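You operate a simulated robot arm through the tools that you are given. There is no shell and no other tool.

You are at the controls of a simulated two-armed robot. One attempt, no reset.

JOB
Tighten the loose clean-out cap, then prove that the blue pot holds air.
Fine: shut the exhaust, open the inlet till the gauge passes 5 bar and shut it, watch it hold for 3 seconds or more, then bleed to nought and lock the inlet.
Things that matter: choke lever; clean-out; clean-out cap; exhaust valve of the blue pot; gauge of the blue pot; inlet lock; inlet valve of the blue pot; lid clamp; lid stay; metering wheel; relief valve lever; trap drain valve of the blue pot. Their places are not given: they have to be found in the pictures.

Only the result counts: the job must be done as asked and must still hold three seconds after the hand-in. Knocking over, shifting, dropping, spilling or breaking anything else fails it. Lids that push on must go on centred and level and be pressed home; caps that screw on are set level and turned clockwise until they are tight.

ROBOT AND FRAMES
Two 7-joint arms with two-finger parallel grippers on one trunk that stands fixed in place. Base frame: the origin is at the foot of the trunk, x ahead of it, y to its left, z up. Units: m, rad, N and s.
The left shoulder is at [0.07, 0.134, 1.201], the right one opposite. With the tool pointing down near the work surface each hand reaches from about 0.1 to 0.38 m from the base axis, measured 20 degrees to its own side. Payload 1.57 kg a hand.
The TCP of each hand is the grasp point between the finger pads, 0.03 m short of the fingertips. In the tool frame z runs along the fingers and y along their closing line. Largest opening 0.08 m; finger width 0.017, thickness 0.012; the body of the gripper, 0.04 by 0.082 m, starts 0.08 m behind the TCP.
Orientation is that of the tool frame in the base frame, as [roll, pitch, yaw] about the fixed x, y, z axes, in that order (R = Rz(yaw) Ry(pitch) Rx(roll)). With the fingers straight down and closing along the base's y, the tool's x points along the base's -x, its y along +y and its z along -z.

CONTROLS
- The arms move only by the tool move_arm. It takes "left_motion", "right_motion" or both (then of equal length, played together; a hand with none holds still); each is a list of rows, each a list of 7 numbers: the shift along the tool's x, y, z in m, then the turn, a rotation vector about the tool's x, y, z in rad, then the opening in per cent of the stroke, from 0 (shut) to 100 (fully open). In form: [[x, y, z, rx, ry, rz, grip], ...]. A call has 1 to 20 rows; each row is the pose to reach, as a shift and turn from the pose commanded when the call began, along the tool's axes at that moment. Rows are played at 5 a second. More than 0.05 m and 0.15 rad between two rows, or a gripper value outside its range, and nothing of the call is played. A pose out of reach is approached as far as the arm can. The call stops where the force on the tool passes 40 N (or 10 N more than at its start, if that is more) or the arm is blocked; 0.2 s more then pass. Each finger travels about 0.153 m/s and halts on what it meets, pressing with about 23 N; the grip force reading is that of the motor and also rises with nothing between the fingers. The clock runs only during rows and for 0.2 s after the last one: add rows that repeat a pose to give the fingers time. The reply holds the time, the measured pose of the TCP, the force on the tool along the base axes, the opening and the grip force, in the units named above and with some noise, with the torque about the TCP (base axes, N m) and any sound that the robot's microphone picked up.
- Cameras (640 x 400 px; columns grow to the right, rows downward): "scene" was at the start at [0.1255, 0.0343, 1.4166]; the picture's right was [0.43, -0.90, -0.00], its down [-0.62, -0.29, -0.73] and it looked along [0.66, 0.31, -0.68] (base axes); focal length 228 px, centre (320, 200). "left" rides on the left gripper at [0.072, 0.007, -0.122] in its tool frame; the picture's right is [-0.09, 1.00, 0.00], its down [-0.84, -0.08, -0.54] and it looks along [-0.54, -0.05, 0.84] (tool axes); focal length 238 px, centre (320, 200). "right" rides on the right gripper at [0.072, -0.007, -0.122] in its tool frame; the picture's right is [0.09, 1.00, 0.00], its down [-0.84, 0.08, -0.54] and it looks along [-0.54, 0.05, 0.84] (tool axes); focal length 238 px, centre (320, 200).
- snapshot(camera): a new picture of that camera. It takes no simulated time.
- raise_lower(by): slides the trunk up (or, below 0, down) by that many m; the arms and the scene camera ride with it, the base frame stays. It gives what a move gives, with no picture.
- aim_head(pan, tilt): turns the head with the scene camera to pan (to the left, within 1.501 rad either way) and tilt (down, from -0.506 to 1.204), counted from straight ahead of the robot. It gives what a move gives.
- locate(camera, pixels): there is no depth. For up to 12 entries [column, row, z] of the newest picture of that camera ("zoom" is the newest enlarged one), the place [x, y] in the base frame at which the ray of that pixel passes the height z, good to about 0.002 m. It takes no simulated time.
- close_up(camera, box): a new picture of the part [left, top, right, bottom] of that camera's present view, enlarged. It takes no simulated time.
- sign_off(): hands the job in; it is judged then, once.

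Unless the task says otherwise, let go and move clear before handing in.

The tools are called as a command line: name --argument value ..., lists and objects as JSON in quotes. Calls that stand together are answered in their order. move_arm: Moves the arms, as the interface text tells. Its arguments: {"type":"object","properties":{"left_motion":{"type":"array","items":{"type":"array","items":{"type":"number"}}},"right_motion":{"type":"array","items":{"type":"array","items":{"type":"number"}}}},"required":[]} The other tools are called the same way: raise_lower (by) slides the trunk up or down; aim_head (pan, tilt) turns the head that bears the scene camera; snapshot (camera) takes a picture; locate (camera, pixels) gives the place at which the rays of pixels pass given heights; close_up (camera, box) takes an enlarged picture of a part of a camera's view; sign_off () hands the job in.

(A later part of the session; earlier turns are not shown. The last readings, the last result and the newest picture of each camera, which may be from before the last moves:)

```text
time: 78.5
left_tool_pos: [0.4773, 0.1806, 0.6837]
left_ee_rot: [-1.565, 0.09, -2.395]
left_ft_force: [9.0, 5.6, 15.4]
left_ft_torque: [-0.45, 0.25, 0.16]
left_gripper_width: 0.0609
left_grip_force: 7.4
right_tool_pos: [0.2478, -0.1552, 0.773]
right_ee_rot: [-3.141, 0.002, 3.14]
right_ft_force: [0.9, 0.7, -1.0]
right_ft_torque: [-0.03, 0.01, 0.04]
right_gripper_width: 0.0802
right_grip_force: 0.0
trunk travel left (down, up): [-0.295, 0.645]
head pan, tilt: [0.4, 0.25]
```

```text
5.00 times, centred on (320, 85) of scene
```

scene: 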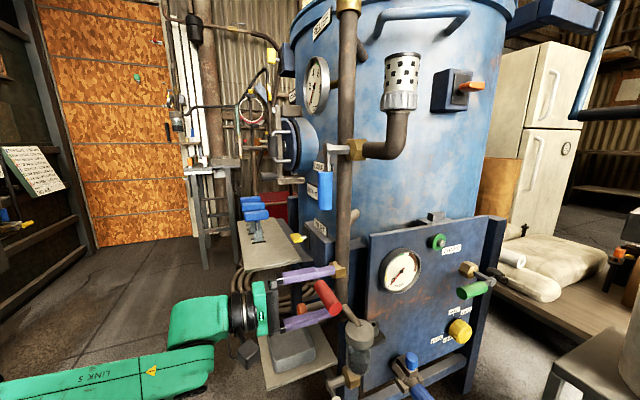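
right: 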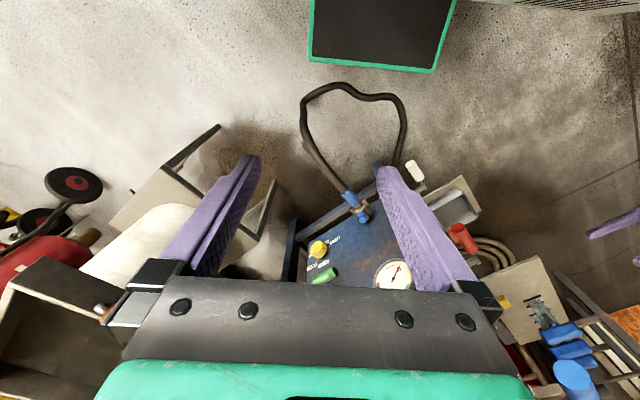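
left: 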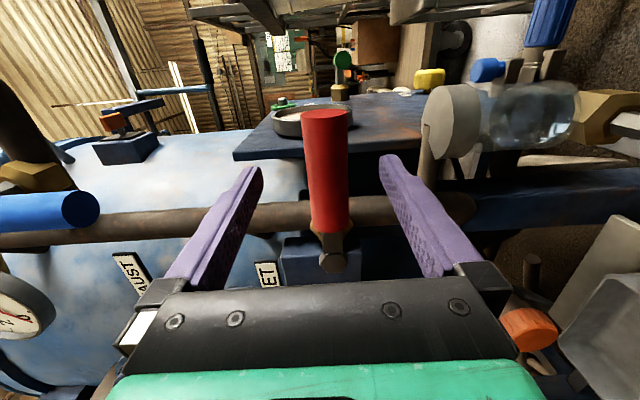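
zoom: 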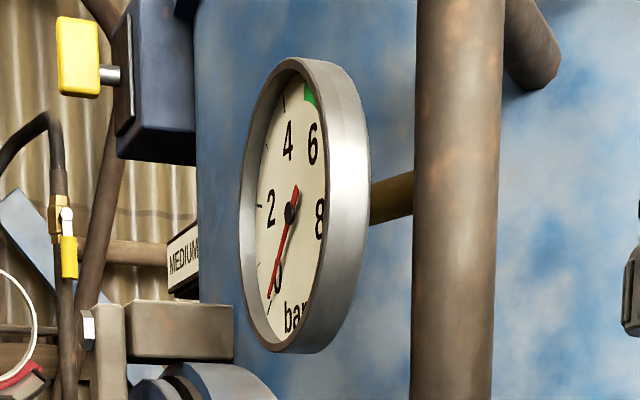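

The lever didn't move down: about 15 N of resistance, the upper finger was pushed back to 61 mm, and the gauge still reads 0. I'll try upward gently.

move_arm --left_motion '[[0, -0.012, 0, 0, 0, -0.05, 60], [0, -0.024, 0, 0, 0, -0.1, 60], [0, -0.034, 0, 0, 0, -0.1, 60], [0, -0.04, 0, 0, 0, -0.12, 60], [0, -0.046, 0, 0, 0, -0.15, 60]]'

close_up --camera "scene" --box '[260, 230, 388, 330]'

close_up --camera "scene" --box '[296, 45, 344, 125]'

```text
time: 79.7
left_tool_pos: [0.4747, 0.1779, 0.7275]
left_ee_rot: [-1.571, -0.065, -2.396]
left_ft_force: [-0.5, 0.1, -0.1]
left_ft_torque: [0.0, -0.02, 0.01]
left_gripper_width: 0.0486
left_grip_force: 0.8
right_tool_pos: [0.2484, -0.1553, 0.7701]
right_ee_rot: [3.14, 0.0, 3.139]
right_ft_force: [0.0, 0.2, -0.3]
right_ft_torque: [-0.02, 0.02, 0.0]
right_gripper_width: 0.0801
right_grip_force: 0.0
trunk travel left (down, up): [-0.295, 0.645]
head pan, tilt: [0.4, 0.25]
```

```text
4.00 times, centred on (324, 280) of scene
```

zoom: 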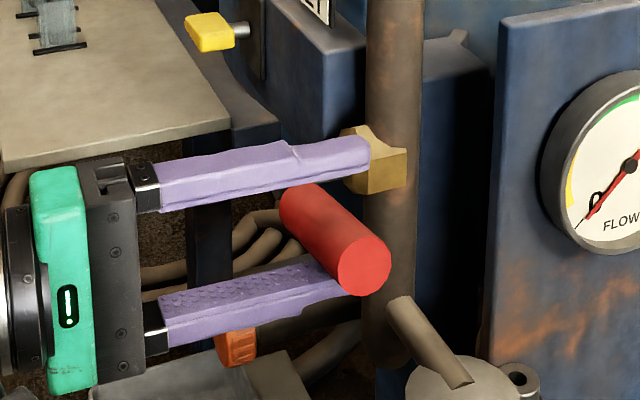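

```text
5.00 times, centred on (320, 85) of scene
```

zoom: 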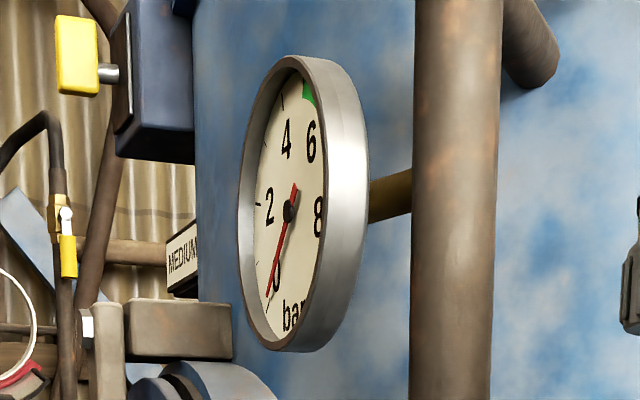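

The inlet lever moves up freely: its end rose from zoom (367,320) to (364,265). It isn't locked, and up is the opening direction. I'll raise it to about 30° and watch the gauge.

move_arm --left_motion '[[-0.0025, -0.008, 0, 0, 0, -0.12, 60], [-0.0049, -0.015, 0, 0, 0, -0.25, 60], [-0.0115, -0.027, 0, 0, 0, -0.38, 60]]'

close_up --camera "scene" --box '[260, 230, 388, 330]'

close_up --camera "scene" --box '[296, 45, 344, 125]'

```text
time: 80.5
left_tool_pos: [0.4845, 0.1864, 0.7529]
left_ee_rot: [-1.572, -0.447, -2.399]
left_ft_force: [-0.3, -0.1, -0.8]
left_ft_torque: [0.0, -0.01, -0.01]
left_gripper_width: 0.0484
left_grip_force: 0.4
right_tool_pos: [0.2483, -0.1551, 0.7709]
right_ee_rot: [3.141, 0.0, 3.14]
right_ft_force: [-0.1, -0.2, 0.1]
right_ft_torque: [0.0, 0.02, 0.0]
right_gripper_width: 0.0801
right_grip_force: 0.1
trunk travel left (down, up): [-0.295, 0.645]
head pan, tilt: [0.4, 0.25]
```

```text
4.00 times, centred on (324, 280) of scene
```

zoom: 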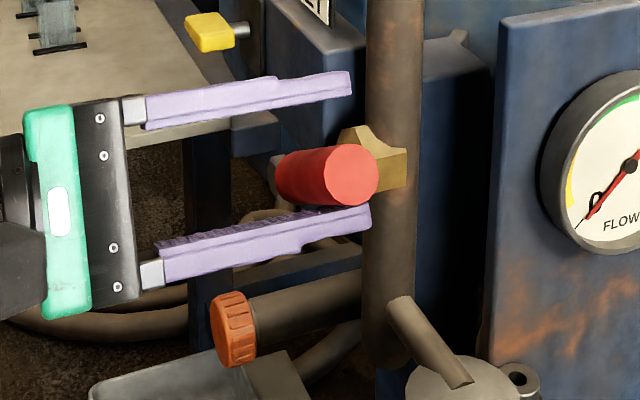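

```text
5.00 times, centred on (320, 85) of scene
```

zoom: 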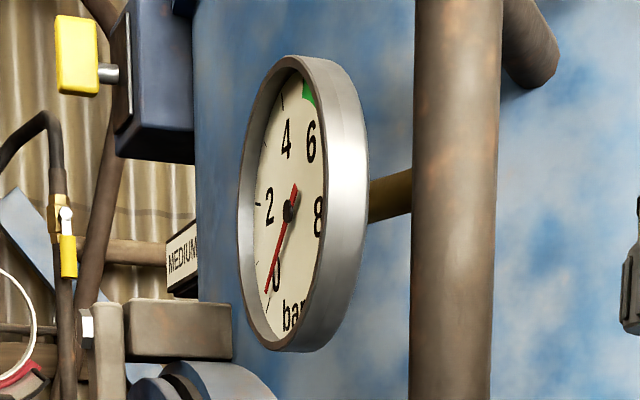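

The gauge has barely moved at about 30°. I'll go on to about 45°.

move_arm --left_motion '[[-0.0033, -0.01, 0, 0, 0, -0.1, 60], [-0.0065, -0.0202, 0, 0, 0, -0.2, 60]]'

close_up --camera "scene" --box '[260, 230, 388, 330]'

close_up --camera "scene" --box '[296, 45, 344, 125]'

```text
time: 81.1
left_tool_pos: [0.497, 0.1959, 0.769]
left_ee_rot: [-1.571, -0.647, -2.399]
left_ft_force: [-0.4, -2.3, -0.7]
left_ft_torque: [0.01, 0.03, -0.01]
left_gripper_width: 0.0484
left_grip_force: 0.2
right_tool_pos: [0.2491, -0.1555, 0.7716]
right_ee_rot: [3.14, 0.001, 3.14]
right_ft_force: [0.4, 0.4, -0.6]
right_ft_torque: [0.06, -0.01, -0.02]
right_gripper_width: 0.0799
right_grip_force: 0.2
trunk travel left (down, up): [-0.295, 0.645]
head pan, tilt: [0.4, 0.25]
```

```text
4.00 times, centred on (324, 280) of scene
```

zoom: 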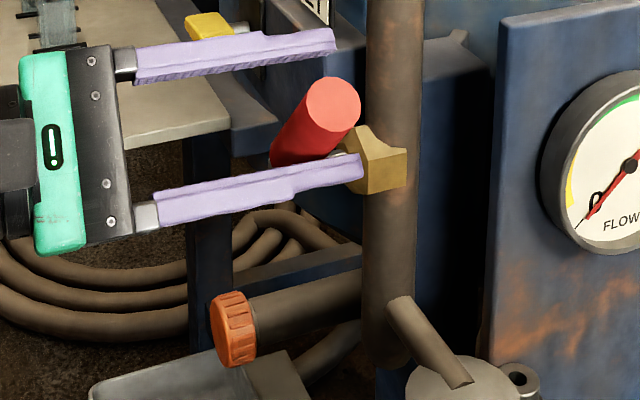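

```text
5.00 times, centred on (320, 85) of scene
```

zoom: 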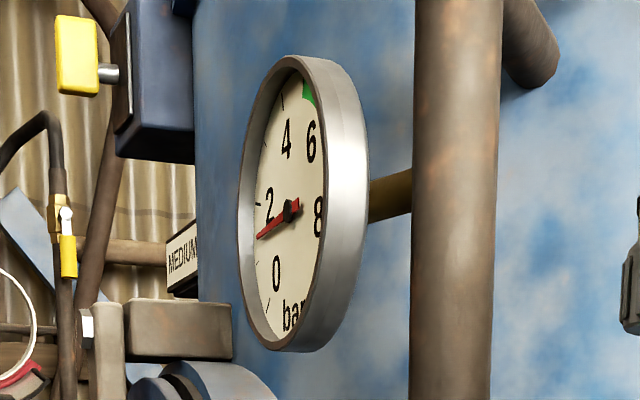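

The inlet is open and the gauge jumped to about 1.4 bar. I'll hold briefly and read it again to get the fill rate.

move_arm --left_motion '[[0, 0, 0, 0, 0, 0, 60]]'

close_up --camera "scene" --box '[296, 45, 344, 125]'

close_up --camera "left" --box '[180, 50, 420, 280]'

```text
time: 81.5
left_tool_pos: [0.4959, 0.197, 0.7695]
left_ee_rot: [-1.572, -0.645, -2.397]
left_ft_force: [0.3, 0.4, -0.4]
left_ft_torque: [0.01, -0.01, 0.02]
left_gripper_width: 0.0482
left_grip_force: 0.1
right_tool_pos: [0.2476, -0.155, 0.7715]
right_ee_rot: [3.138, 0.0, 3.14]
right_ft_force: [-0.2, 0.0, 0.5]
right_ft_torque: [0.0, -0.02, -0.01]
right_gripper_width: 0.0799
right_grip_force: 0.1
trunk travel left (down, up): [-0.295, 0.645]
head pan, tilt: [0.4, 0.25]
```

```text
5.00 times, centred on (320, 85) of scene
```

zoom: 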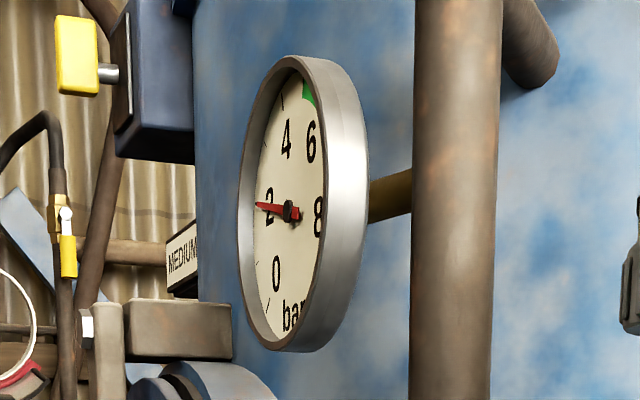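

```text
1.74 times, centred on (300, 165) of left
```

zoom: 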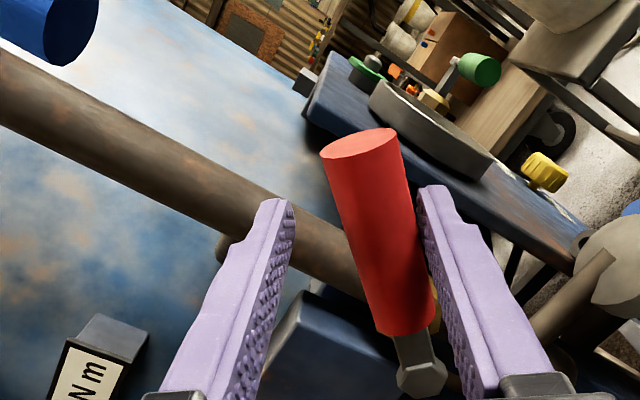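

The gauge reads 2.0 bar and is rising at about 1.4 bar/s. I'll hold for about 1.4 s more and read again.

move_arm --left_motion '[[0, 0, 0, 0, 0, 0, 60], [0, 0, 0, 0, 0, 0, 60], [0, 0, 0, 0, 0, 0, 60], [0, 0, 0, 0, 0, 0, 60], [0, 0, 0, 0, 0, 0, 60], [0, 0, 0, 0, 0, 0, 60]]'

close_up --camera "scene" --box '[296, 45, 344, 125]'

```text
time: 82.9
left_tool_pos: [0.496, 0.197, 0.7686]
left_ee_rot: [-1.57, -0.645, -2.398]
left_ft_force: [0.1, -0.7, -0.4]
left_ft_torque: [-0.02, 0.02, 0.03]
left_gripper_width: 0.0482
left_grip_force: 0.0
right_tool_pos: [0.2473, -0.1548, 0.7708]
right_ee_rot: [3.14, -0.001, 3.14]
right_ft_force: [0.5, 0.0, 0.0]
right_ft_torque: [0.0, 0.04, 0.05]
right_gripper_width: 0.0802
right_grip_force: 0.2
trunk travel left (down, up): [-0.295, 0.645]
head pan, tilt: [0.4, 0.25]
```

```text
5.00 times, centred on (320, 85) of scene
```

zoom: 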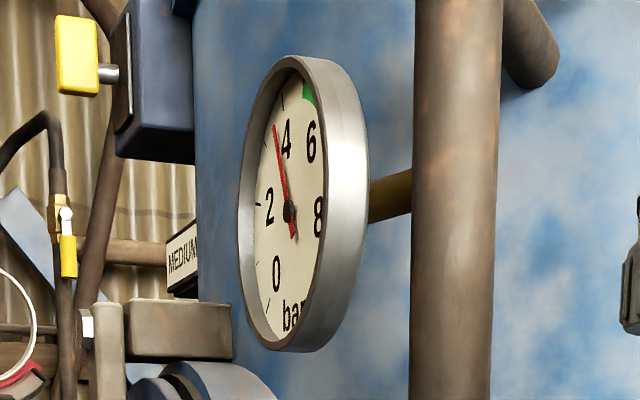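

The gauge is at about 3.6 bar, now rising at about 1.2 bar/s. I'll hold about 1.2 s more, read it and close.

move_arm --left_motion '[[0, 0, 0, 0, 0, 0, 60], [0, 0, 0, 0, 0, 0, 60], [0, 0, 0, 0, 0, 0, 60], [0, 0, 0, 0, 0, 0, 60], [0, 0, 0, 0, 0, 0, 60]]'

close_up --camera "scene" --box '[296, 45, 344, 125]'

```text
time: 84.1
left_tool_pos: [0.4951, 0.1961, 0.7673]
left_ee_rot: [-1.57, -0.645, -2.4]
left_ft_force: [-0.1, 0.8, -0.4]
left_ft_torque: [0.0, -0.05, -0.05]
left_gripper_width: 0.0481
left_grip_force: 0.1
right_tool_pos: [0.2469, -0.1571, 0.7712]
right_ee_rot: [3.139, 0.0, 3.139]
right_ft_force: [0.0, -1.1, 0.3]
right_ft_torque: [0.02, -0.02, -0.01]
right_gripper_width: 0.0801
right_grip_force: 0.0
trunk travel left (down, up): [-0.295, 0.645]
head pan, tilt: [0.4, 0.25]
```

```text
5.00 times, centred on (320, 85) of scene
```

zoom: 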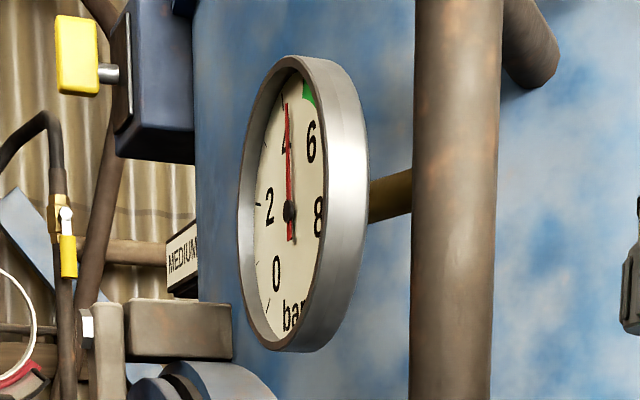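

The gauge is only at about 4.1 bar, so the rise has slowed. I'll hold a little longer to see whether it levels off, which would suggest a leak or a half-open valve.

move_arm --left_motion '[[0, 0, 0, 0, 0, 0, 60], [0, 0, 0, 0, 0, 0, 60], [0, 0, 0, 0, 0, 0, 60]]'

close_up --camera "scene" --box '[296, 45, 344, 125]'

close_up --camera "scene" --box '[240, 120, 480, 345]'

```text
time: 84.9
left_tool_pos: [0.4947, 0.1962, 0.7676]
left_ee_rot: [-1.57, -0.644, -2.399]
left_ft_force: [0.5, -0.5, -0.4]
left_ft_torque: [-0.01, 0.0, 0.01]
left_gripper_width: 0.0482
left_grip_force: 0.0
right_tool_pos: [0.2485, -0.1558, 0.7715]
right_ee_rot: [3.139, -0.001, 3.14]
right_ft_force: [0.1, 0.2, -0.8]
right_ft_torque: [0.02, 0.01, 0.0]
right_gripper_width: 0.08
right_grip_force: 0.0
trunk travel left (down, up): [-0.295, 0.645]
head pan, tilt: [0.4, 0.25]
```

```text
5.00 times, centred on (320, 85) of scene
```

zoom: 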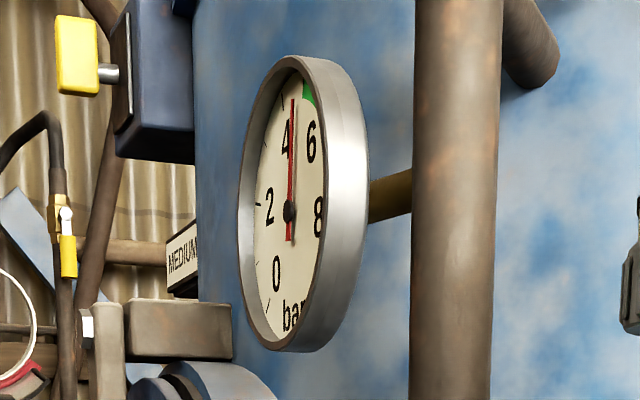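

```text
1.78 times, centred on (360, 232) of scene
```

zoom: 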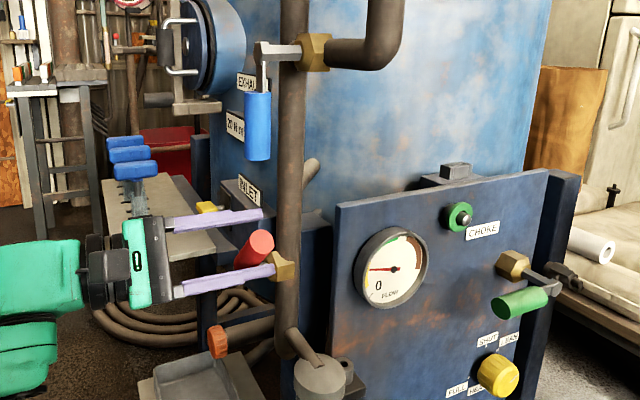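

By my fit of the dial the gauge is at about 4.7 bar and levelling off. I'll read the FLOW dial on the panel and hold another 2 s.

close_up --camera "scene" --box '[368, 240, 432, 300]'

move_arm --left_motion '[[0, 0, 0, 0, 0, 0, 60], [0, 0, 0, 0, 0, 0, 60], [0, 0, 0, 0, 0, 0, 60], [0, 0, 0, 0, 0, 0, 60], [0, 0, 0, 0, 0, 0, 60], [0, 0, 0, 0, 0, 0, 60], [0, 0, 0, 0, 0, 0, 60], [0, 0, 0, 0, 0, 0, 60], [0, 0, 0, 0, 0, 0, 60]]'

close_up --camera "scene" --box '[296, 45, 344, 125]'

close_up --camera "scene" --box '[368, 240, 432, 300]'

```text
6.67 times, centred on (400, 270) of scene
```

zoom: 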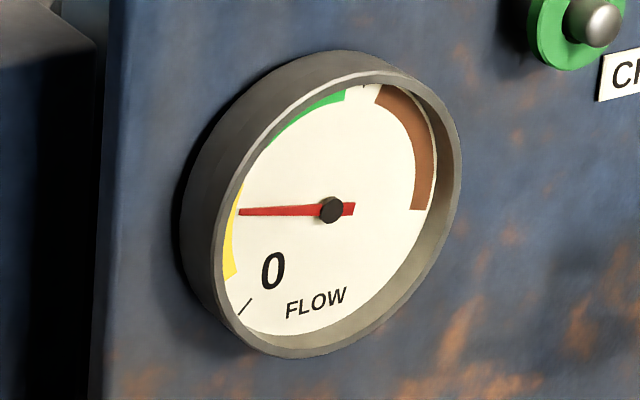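

```text
time: 86.9
left_tool_pos: [0.4953, 0.1971, 0.7691]
left_ee_rot: [-1.57, -0.645, -2.398]
left_ft_force: [-0.7, -1.1, 0.6]
left_ft_torque: [0.01, -0.04, -0.02]
left_gripper_width: 0.048
left_grip_force: 0.1
right_tool_pos: [0.2469, -0.1554, 0.7721]
right_ee_rot: [3.14, 0.001, 3.139]
right_ft_force: [0.3, -0.4, -0.4]
right_ft_torque: [-0.03, 0.0, -0.01]
right_gripper_width: 0.0801
right_grip_force: 0.1
trunk travel left (down, up): [-0.295, 0.645]
head pan, tilt: [0.4, 0.25]
```

```text
5.00 times, centred on (320, 85) of scene
```

zoom: 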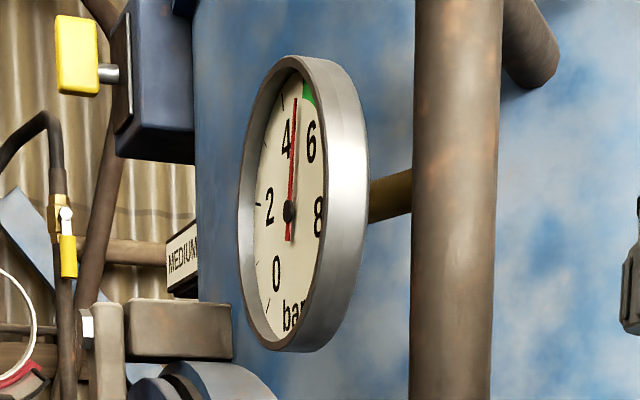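

```text
6.67 times, centred on (400, 270) of scene
```

zoom: 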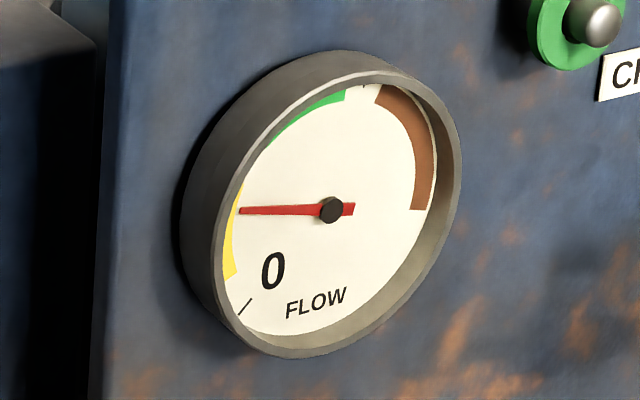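

The gauge is flattening near 4.8 bar and the FLOW dial is steady above zero. The inlet is only about half open, so I'll swing the lever further up toward fully open.

move_arm --left_motion '[[-0.0036, -0.0133, 0, 0, 0, 0, 60], [-0.0072, -0.0266, 0, 0, 0, 0, 60], [-0.0107, -0.0399, 0, 0, 0, 0, 60]]'

close_up --camera "scene" --box '[296, 45, 344, 125]'

close_up --camera "scene" --box '[240, 200, 432, 320]'

```text
time: 87.7
left_tool_pos: [0.5191, 0.2183, 0.7931]
left_ee_rot: [-1.57, -0.645, -2.398]
left_ft_force: [1.2, 0.6, -0.2]
left_ft_torque: [0.0, 0.03, 0.05]
left_gripper_width: 0.0485
left_grip_force: 0.0
right_tool_pos: [0.2482, -0.155, 0.7723]
right_ee_rot: [3.139, -0.001, 3.14]
right_ft_force: [-0.4, -0.1, -0.5]
right_ft_torque: [0.02, 0.01, 0.0]
right_gripper_width: 0.0803
right_grip_force: 0.1
trunk travel left (down, up): [-0.295, 0.645]
head pan, tilt: [0.4, 0.25]
```

```text
5.00 times, centred on (320, 85) of scene
```

zoom: 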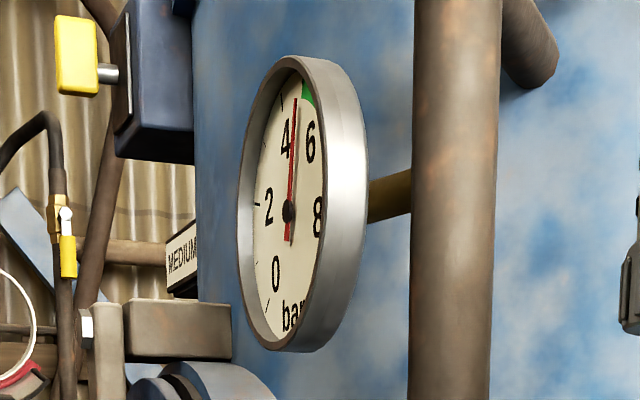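

```text
3.33 times, centred on (336, 260) of scene
```

zoom: 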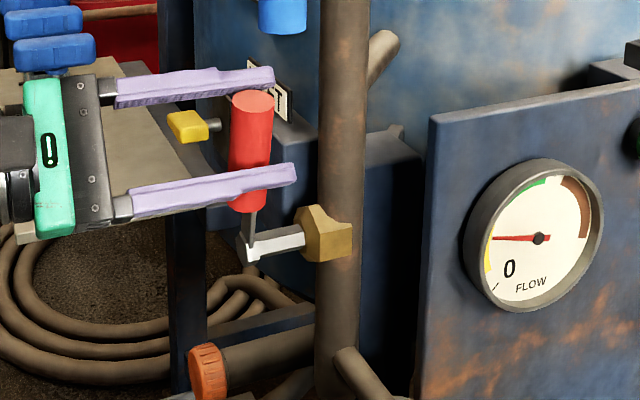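

The lever is now vertical, so the inlet is fully open. I'll wait 1 s and see whether the gauge passes 5.

move_arm --left_motion '[[0, 0, 0, 0, 0, 0, 60], [0, 0, 0, 0, 0, 0, 60], [0, 0, 0, 0, 0, 0, 60], [0, 0, 0, 0, 0, 0, 60]]'

close_up --camera "scene" --box '[296, 45, 344, 125]'

close_up --camera "scene" --box '[376, 220, 504, 350]'

close_up --camera "scene" --box '[310, 300, 438, 400]'

```text
time: 88.7
left_tool_pos: [0.5196, 0.2171, 0.7932]
left_ee_rot: [-1.572, -0.644, -2.398]
left_ft_force: [0.9, 0.6, 0.2]
left_ft_torque: [0.0, 0.02, 0.0]
left_gripper_width: 0.0478
left_grip_force: 0.2
right_tool_pos: [0.2481, -0.1546, 0.7715]
right_ee_rot: [3.139, -0.001, 3.141]
right_ft_force: [0.3, 1.1, -0.2]
right_ft_torque: [0.02, 0.0, 0.0]
right_gripper_width: 0.08
right_grip_force: 0.1
trunk travel left (down, up): [-0.295, 0.645]
head pan, tilt: [0.4, 0.25]
```

```text
5.00 times, centred on (320, 85) of scene
```

zoom: 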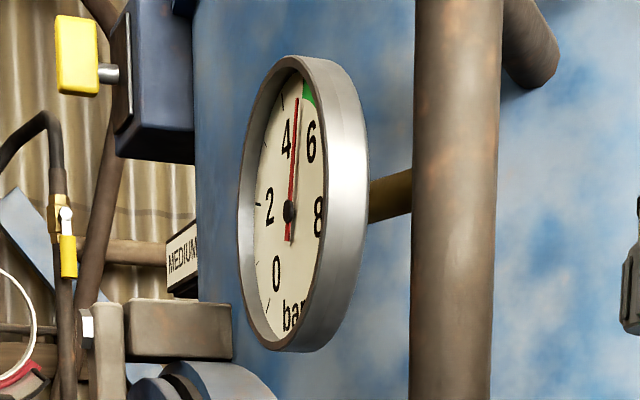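

```text
3.08 times, centred on (440, 285) of scene
```

zoom: 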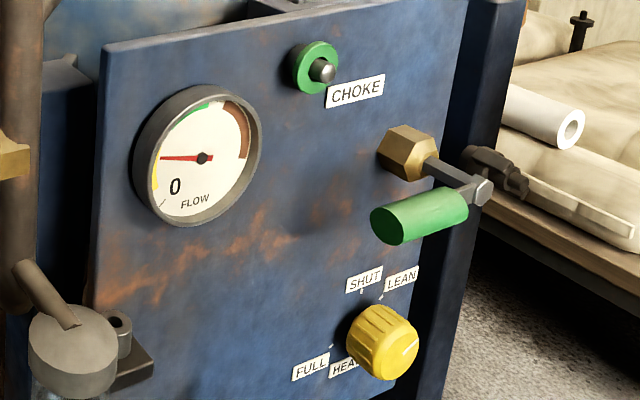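

```text
4.00 times, centred on (374, 350) of scene
```

zoom: 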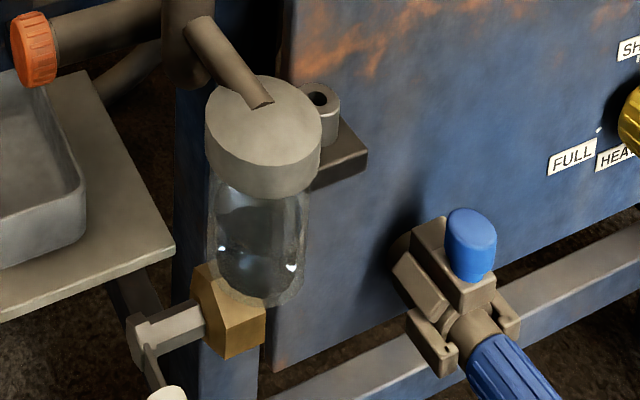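

The gauge reads about 4.9 bar and is still creeping up; the choke and metering controls look untouched. I'll wait 2 s more to see if it passes 5.

move_arm --left_motion '[[0, 0, 0, 0, 0, 0, 60], [0, 0, 0, 0, 0, 0, 60], [0, 0, 0, 0, 0, 0, 60], [0, 0, 0, 0, 0, 0, 60], [0, 0, 0, 0, 0, 0, 60], [0, 0, 0, 0, 0, 0, 60], [0, 0, 0, 0, 0, 0, 60], [0, 0, 0, 0, 0, 0, 60], [0, 0, 0, 0, 0, 0, 60]]'

close_up --camera "scene" --box '[304, 50, 328, 120]'

close_up --camera "scene" --box '[296, 45, 344, 125]'

close_up --camera "scene" --box '[380, 225, 428, 305]'

```text
time: 90.7
left_tool_pos: [0.5197, 0.2171, 0.7939]
left_ee_rot: [-1.571, -0.645, -2.396]
left_ft_force: [0.6, -0.4, 0.2]
left_ft_torque: [0.03, 0.02, -0.02]
left_gripper_width: 0.048
left_grip_force: 0.1
right_tool_pos: [0.2481, -0.1551, 0.7727]
right_ee_rot: [3.14, 0.002, 3.14]
right_ft_force: [-0.2, 0.3, -1.1]
right_ft_torque: [0.01, 0.0, 0.01]
right_gripper_width: 0.0798
right_grip_force: 0.1
trunk travel left (down, up): [-0.295, 0.645]
head pan, tilt: [0.4, 0.25]
```

```text
5.71 times, centred on (316, 85) of scene
```

zoom: 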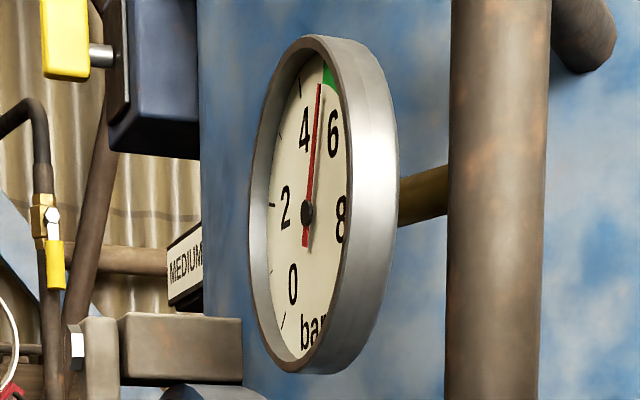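

```text
5.00 times, centred on (320, 85) of scene
```

zoom: 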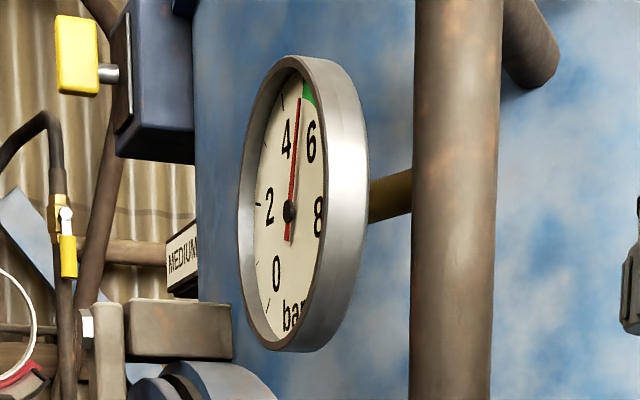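

```text
5.00 times, centred on (404, 265) of scene
```

zoom: 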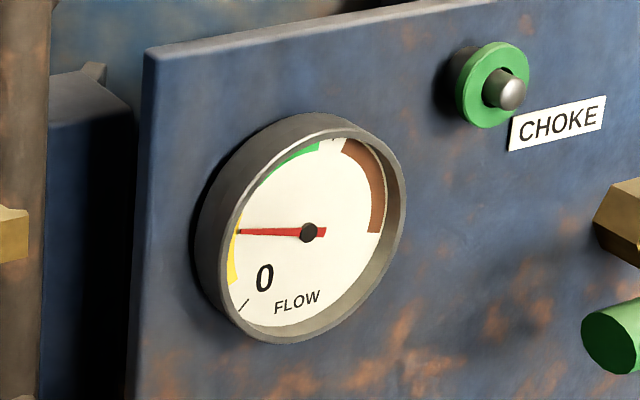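

By my fit the needle is right at about 5.0 (tip at (299,98)) and still creeping up at 0.05 bar/s. I'll wait longer so it clearly passes 5.

move_arm --left_motion '[[0, 0, 0, 0, 0, 0, 60], [0, 0, 0, 0, 0, 0, 60], [0, 0, 0, 0, 0, 0, 60], [0, 0, 0, 0, 0, 0, 60], [0, 0, 0, 0, 0, 0, 60], [0, 0, 0, 0, 0, 0, 60], [0, 0, 0, 0, 0, 0, 60], [0, 0, 0, 0, 0, 0, 60], [0, 0, 0, 0, 0, 0, 60], [0, 0, 0, 0, 0, 0, 60], [0, 0, 0, 0, 0, 0, 60], [0, 0, 0, 0, 0, 0, 60], [0, 0, 0, 0, 0, 0, 60], [0, 0, 0, 0, 0, 0, 60], [0, 0, 0, 0, 0, 0, 60], [0, 0, 0, 0, 0, 0, 60], [0, 0, 0, 0, 0, 0, 60], [0, 0, 0, 0, 0, 0, 60], [0, 0, 0, 0, 0, 0, 60]]'

close_up --camera "scene" --box '[296, 45, 344, 125]'

close_up --camera "scene" --box '[306, 50, 338, 70]'

snapshot --camera "left"

```text
time: 94.7
left_tool_pos: [0.5182, 0.2169, 0.7949]
left_ee_rot: [-1.569, -0.643, -2.398]
left_ft_force: [0.9, 0.3, 0.1]
left_ft_torque: [0.02, 0.02, 0.03]
left_gripper_width: 0.0484
left_grip_force: 0.0
right_tool_pos: [0.2483, -0.1565, 0.7707]
right_ee_rot: [3.139, -0.001, 3.14]
right_ft_force: [-0.5, -0.4, -0.1]
right_ft_torque: [0.01, 0.01, 0.02]
right_gripper_width: 0.0797
right_grip_force: 0.1
trunk travel left (down, up): [-0.295, 0.645]
head pan, tilt: [0.4, 0.25]
```

```text
5.00 times, centred on (320, 85) of scene
```

zoom: 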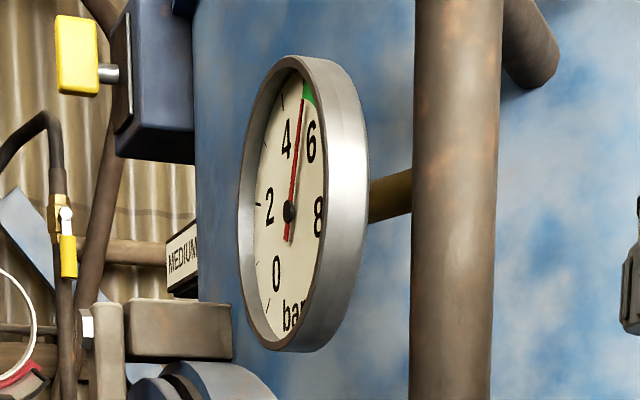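

```text
16.00 times, centred on (322, 60) of scene
```

zoom: 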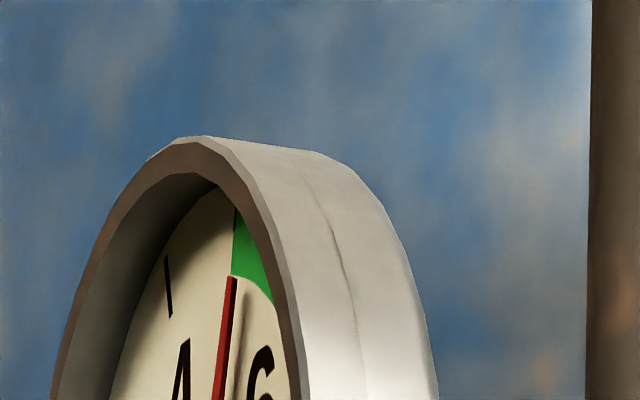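

```text
taken
```

left: 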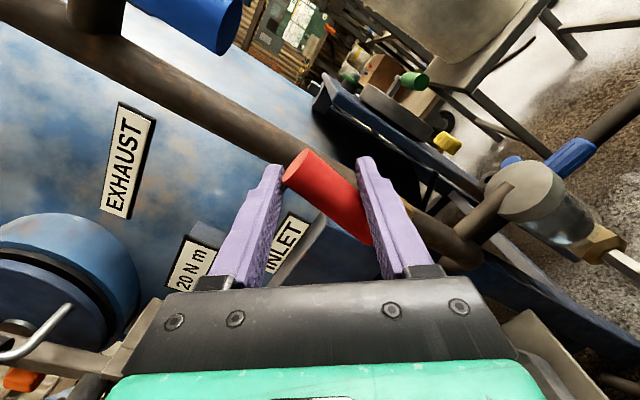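

The needle is at the edge of the green band, about 5.15 bar and still rising slowly. I'll wait 8 s more for margin.

move_arm --left_motion '[[0, 0, 0, 0, 0, 0, 60], [0, 0, 0, 0, 0, 0, 60], [0, 0, 0, 0, 0, 0, 60], [0, 0, 0, 0, 0, 0, 60], [0, 0, 0, 0, 0, 0, 60], [0, 0, 0, 0, 0, 0, 60], [0, 0, 0, 0, 0, 0, 60], [0, 0, 0, 0, 0, 0, 60], [0, 0, 0, 0, 0, 0, 60], [0, 0, 0, 0, 0, 0, 60], [0, 0, 0, 0, 0, 0, 60], [0, 0, 0, 0, 0, 0, 60], [0, 0, 0, 0, 0, 0, 60], [0, 0, 0, 0, 0, 0, 60], [0, 0, 0, 0, 0, 0, 60], [0, 0, 0, 0, 0, 0, 60], [0, 0, 0, 0, 0, 0, 60], [0, 0, 0, 0, 0, 0, 60], [0, 0, 0, 0, 0, 0, 60], [0, 0, 0, 0, 0, 0, 60]]'

move_arm --left_motion '[[0, 0, 0, 0, 0, 0, 60], [0, 0, 0, 0, 0, 0, 60], [0, 0, 0, 0, 0, 0, 60], [0, 0, 0, 0, 0, 0, 60], [0, 0, 0, 0, 0, 0, 60], [0, 0, 0, 0, 0, 0, 60], [0, 0, 0, 0, 0, 0, 60], [0, 0, 0, 0, 0, 0, 60], [0, 0, 0, 0, 0, 0, 60], [0, 0, 0, 0, 0, 0, 60], [0, 0, 0, 0, 0, 0, 60], [0, 0, 0, 0, 0, 0, 60], [0, 0, 0, 0, 0, 0, 60], [0, 0, 0, 0, 0, 0, 60], [0, 0, 0, 0, 0, 0, 60], [0, 0, 0, 0, 0, 0, 60], [0, 0, 0, 0, 0, 0, 60], [0, 0, 0, 0, 0, 0, 60], [0, 0, 0, 0, 0, 0, 60]]'

close_up --camera "scene" --box '[296, 45, 344, 125]'

close_up --camera "scene" --box '[306, 50, 338, 70]'

```text
time: 98.9
left_tool_pos: [0.5204, 0.2165, 0.7927]
left_ee_rot: [-1.572, -0.646, -2.399]
left_ft_force: [-1.1, -0.3, -0.2]
left_ft_torque: [-0.03, -0.01, -0.01]
left_gripper_width: 0.0481
left_grip_force: 0.1
right_tool_pos: [0.2494, -0.1549, 0.7715]
right_ee_rot: [3.139, 0.002, 3.141]
right_ft_force: [0.2, -0.3, 0.1]
right_ft_torque: [0.03, 0.0, 0.0]
right_gripper_width: 0.0798
right_grip_force: 0.0
trunk travel left (down, up): [-0.295, 0.645]
head pan, tilt: [0.4, 0.25]
```

```text
time: 102.9
left_tool_pos: [0.5199, 0.2184, 0.7946]
left_ee_rot: [-1.571, -0.644, -2.397]
left_ft_force: [-1.1, -0.8, -0.3]
left_ft_torque: [0.02, 0.02, -0.01]
left_gripper_width: 0.048
left_grip_force: 0.1
right_tool_pos: [0.2488, -0.1554, 0.7725]
right_ee_rot: [3.14, -0.001, 3.139]
right_ft_force: [-0.2, -0.4, 0.2]
right_ft_torque: [0.01, 0.0, 0.02]
right_gripper_width: 0.08
right_grip_force: 0.1
trunk travel left (down, up): [-0.295, 0.645]
head pan, tilt: [0.4, 0.25]
```

```text
5.00 times, centred on (320, 85) of scene
```

zoom: 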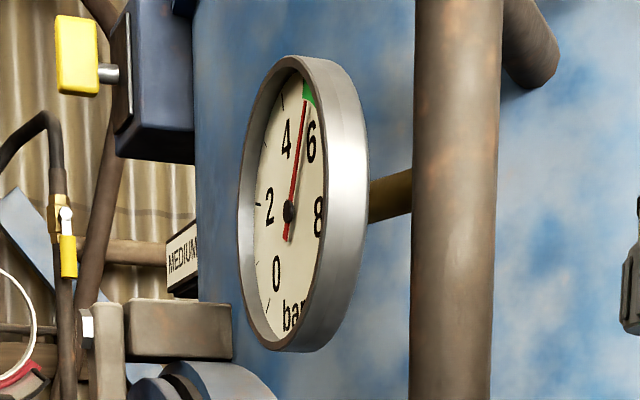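

```text
16.00 times, centred on (322, 60) of scene
```

zoom: 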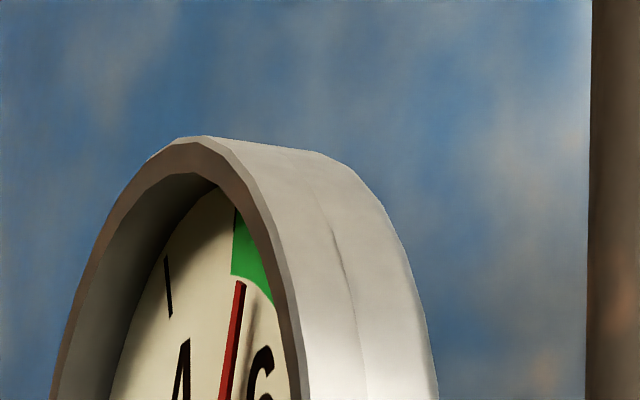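

The needle is inside the green band, about 5.2 bar by my fit, and almost steady. I'll back the fingers off the handle, close them into a rod, and stage on the far side of the lever to push it shut.

move_arm --left_motion '[[0.002, 0.003, 0, 0, 0, 0, 70], [0.002, 0.003, -0.03, 0, 0, 0, 70], [0.002, 0.003, -0.065, 0, 0, 0, 70], [-0.008, -0.002, -0.065, 0, 0, 0.13, 40], [-0.018, -0.007, -0.065, 0, 0, 0.26, 0], [-0.028, -0.012, -0.065, 0, 0, 0.39, 0], [-0.038, -0.018, -0.065, 0, 0, 0.52, 0], [-0.0475, -0.0233, -0.065, 0, 0, 0.645, 0], [-0.0475, -0.0233, -0.065, 0, 0, 0.645, 0]]'

snapshot --camera "left"

close_up --camera "scene" --box '[240, 200, 432, 320]'

close_up --camera "scene" --box '[296, 45, 344, 125]'

```text
time: 104.9
left_tool_pos: [0.5139, 0.3011, 0.7837]
left_ee_rot: [-1.572, 0.003, -2.398]
left_ft_force: [-1.0, 0.3, 0.2]
left_ft_torque: [0.0, 0.01, 0.01]
left_gripper_width: 0.0
left_grip_force: 21.1
right_tool_pos: [0.2473, -0.1563, 0.7718]
right_ee_rot: [3.14, 0.001, 3.139]
right_ft_force: [-0.2, -0.1, -0.1]
right_ft_torque: [-0.02, -0.02, 0.0]
right_gripper_width: 0.0798
right_grip_force: 0.0
trunk travel left (down, up): [-0.295, 0.645]
head pan, tilt: [0.4, 0.25]
```

```text
taken
```

left: 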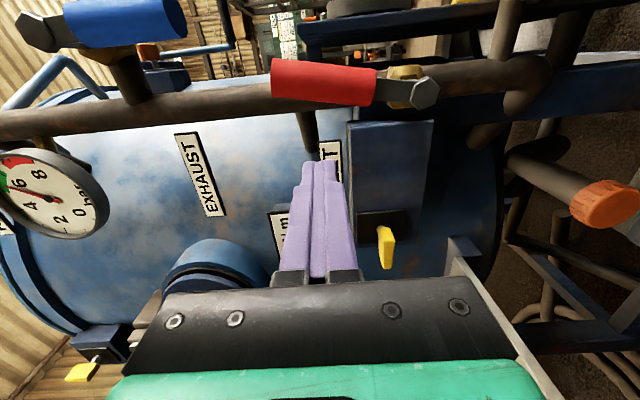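

```text
3.33 times, centred on (336, 260) of scene
```

zoom: 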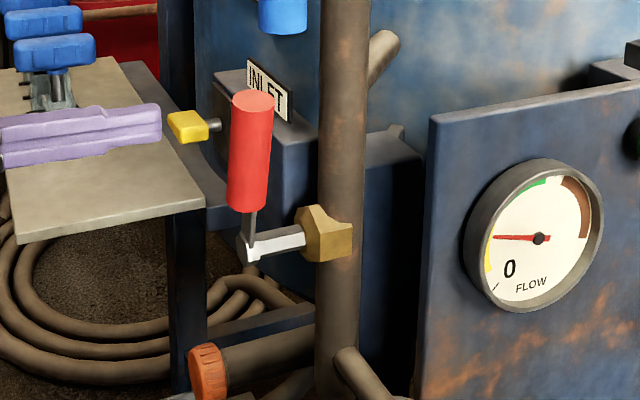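

```text
5.00 times, centred on (320, 85) of scene
```

zoom: 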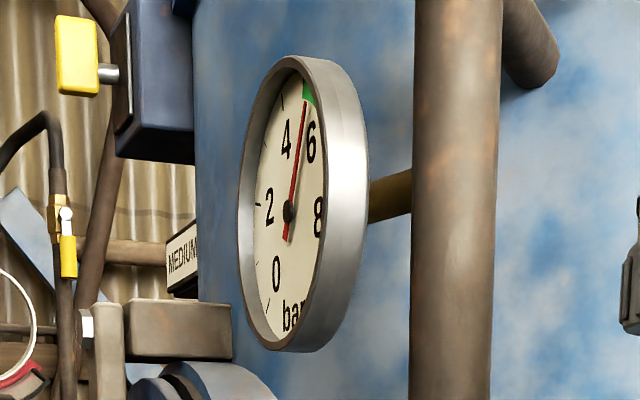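

The left camera now sees the gauge face almost straight on at (50,195), so I'll zoom in for an accurate reading.

close_up --camera "left" --box '[0, 140, 128, 250]'

close_up --camera "left" --box '[230, 40, 450, 280]'

```text
3.64 times, centred on (64, 195) of left
```

zoom: 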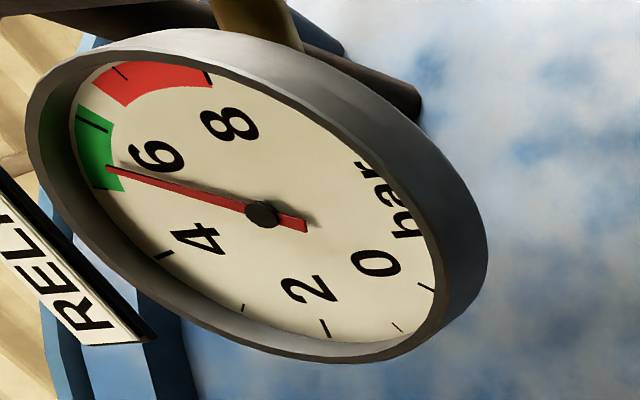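

```text
1.67 times, centred on (340, 160) of left
```

zoom: 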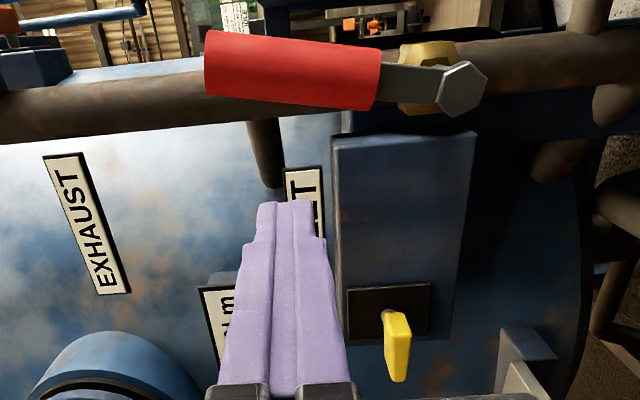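

From this angle the fit gives about 5.3 bar, with the needle past the green edge at 5.0. The inlet lever stands vertical, so I'll slide the rod in behind it.

move_arm --left_motion '[[0, 0, 0.03, 0, 0, 0, 0], [0, 0, 0.059, 0, 0, 0, 0]]'

close_up --camera "scene" --box '[240, 200, 432, 320]'

snapshot --camera "left"

```text
time: 105.5
left_tool_pos: [0.5546, 0.2575, 0.783]
left_ee_rot: [-1.57, 0.002, -2.4]
left_ft_force: [0.1, 0.5, -0.3]
left_ft_torque: [-0.01, 0.0, 0.03]
left_gripper_width: 0.0001
left_grip_force: 21.3
right_tool_pos: [0.2488, -0.1555, 0.7725]
right_ee_rot: [3.139, 0.002, 3.138]
right_ft_force: [-0.1, -0.1, -0.5]
right_ft_torque: [0.0, 0.01, 0.0]
right_gripper_width: 0.0799
right_grip_force: 0.0
trunk travel left (down, up): [-0.295, 0.645]
head pan, tilt: [0.4, 0.25]
```

```text
3.33 times, centred on (336, 260) of scene
```

zoom: 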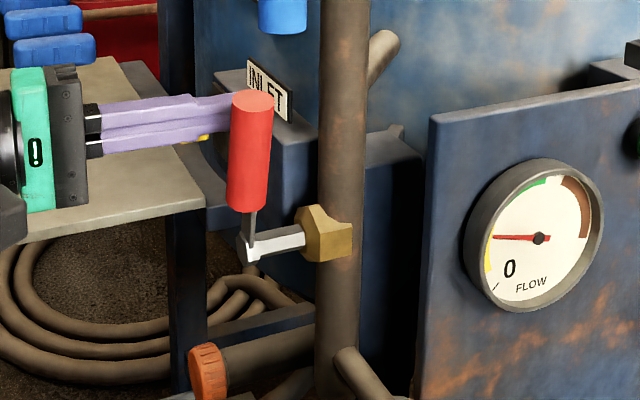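

```text
taken
```

left: 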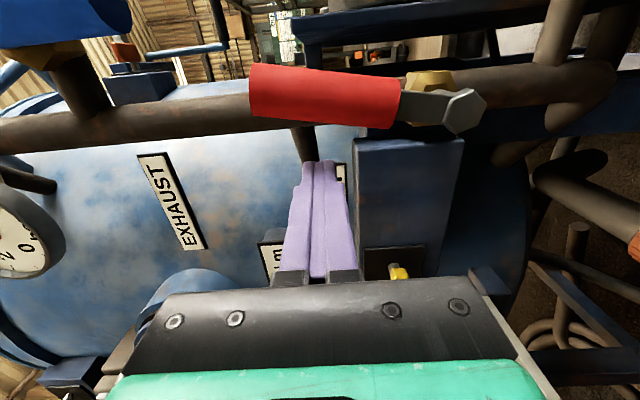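

The rod is behind the handle. I'll sweep the lever back down to horizontal.

move_arm --left_motion '[[0.016, -0.001, 0, 0, 0, 0, 0], [0.031, -0.0017, 0, 0, 0, 0, 0], [0.0516, -0.0008, 0, 0, 0, 0, 0], [0.0714, 0.0056, 0, 0, 0, 0, 0], [0.089, 0.0168, 0, 0, 0, 0, 0], [0.1029, 0.0322, 0, 0, 0, 0, 0], [0.1125, 0.0507, 0, 0, 0, 0, 0], [0.1125, 0.056, 0, 0, 0, 0, 0]]'

close_up --camera "scene" --box '[240, 220, 432, 340]'

close_up --camera "scene" --box '[296, 45, 344, 125]'

snapshot --camera "left"

```text
time: 107.3
left_tool_pos: [0.4711, 0.1823, 0.7284]
left_ee_rot: [-1.571, 0.002, -2.398]
left_ft_force: [-0.6, -0.4, -0.4]
left_ft_torque: [0.02, 0.01, 0.0]
left_gripper_width: 0.0002
left_grip_force: 21.5
right_tool_pos: [0.2489, -0.1555, 0.7715]
right_ee_rot: [3.139, 0.0, 3.141]
right_ft_force: [0.7, -0.1, 0.2]
right_ft_torque: [0.02, -0.03, 0.0]
right_gripper_width: 0.0798
right_grip_force: 0.0
trunk travel left (down, up): [-0.295, 0.645]
head pan, tilt: [0.4, 0.25]
```

```text
3.33 times, centred on (336, 280) of scene
```

zoom: 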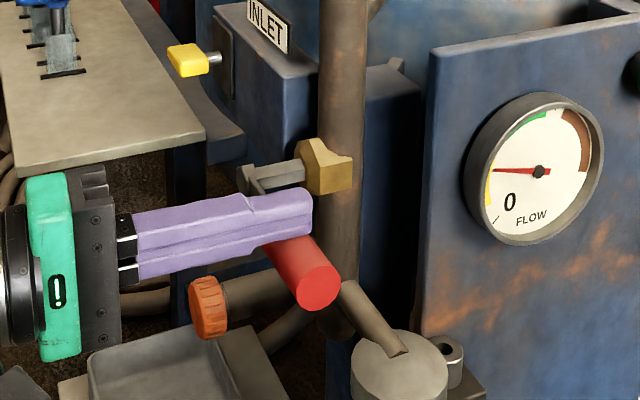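

```text
5.00 times, centred on (320, 85) of scene
```

zoom: 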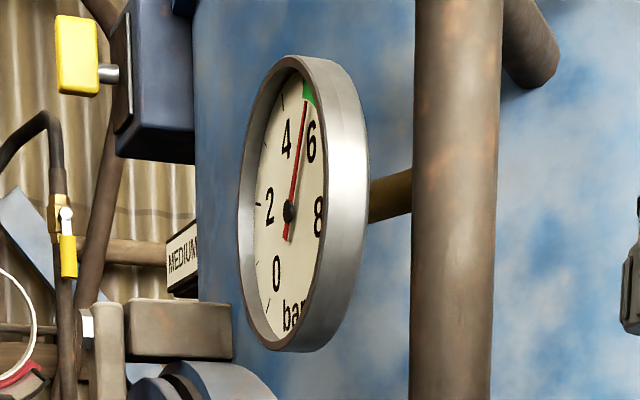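

```text
taken
```

left: 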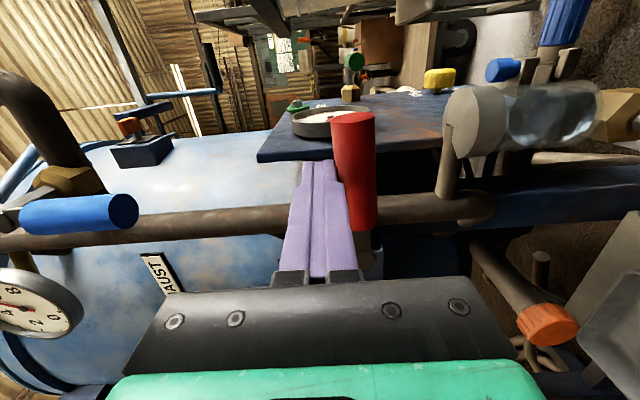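

The lever is near horizontal again. I'll press a few mm more to confirm the shut stop.

move_arm --left_motion '[[0, 0.004, 0, 0, 0, 0, 0], [0, 0.008, 0, 0, 0, 0, 0]]'

close_up --camera "left" --box '[0, 240, 128, 350]'

close_up --camera "scene" --box '[296, 45, 344, 125]'

```text
time: 107.9
left_tool_pos: [0.4702, 0.182, 0.7222]
left_ee_rot: [-1.564, 0.004, -2.398]
left_ft_force: [5.3, 1.8, 12.7]
left_ft_torque: [-0.18, -0.21, 0.08]
left_gripper_width: 0.0
left_grip_force: 21.1
right_tool_pos: [0.248, -0.155, 0.7722]
right_ee_rot: [3.14, 0.002, 3.137]
right_ft_force: [-0.3, 0.3, 0.4]
right_ft_torque: [0.0, -0.04, 0.0]
right_gripper_width: 0.0799
right_grip_force: 0.0
trunk travel left (down, up): [-0.295, 0.645]
head pan, tilt: [0.4, 0.25]
```

```text
3.64 times, centred on (64, 295) of left
```

zoom: 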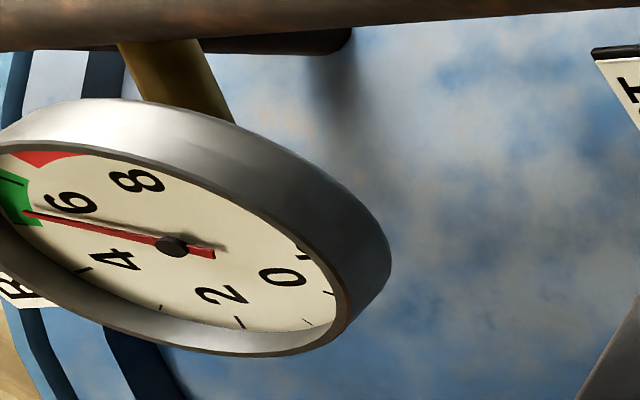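

```text
5.00 times, centred on (320, 85) of scene
```

zoom: 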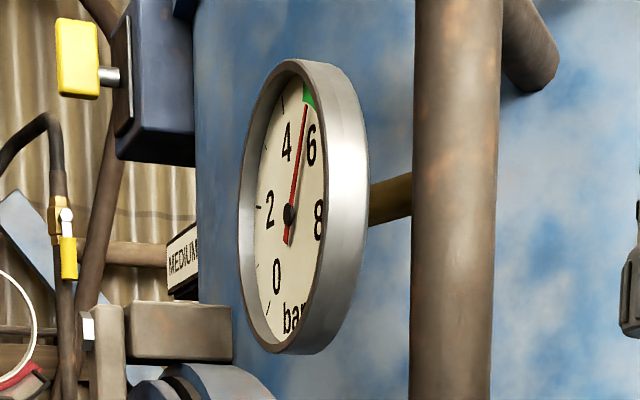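

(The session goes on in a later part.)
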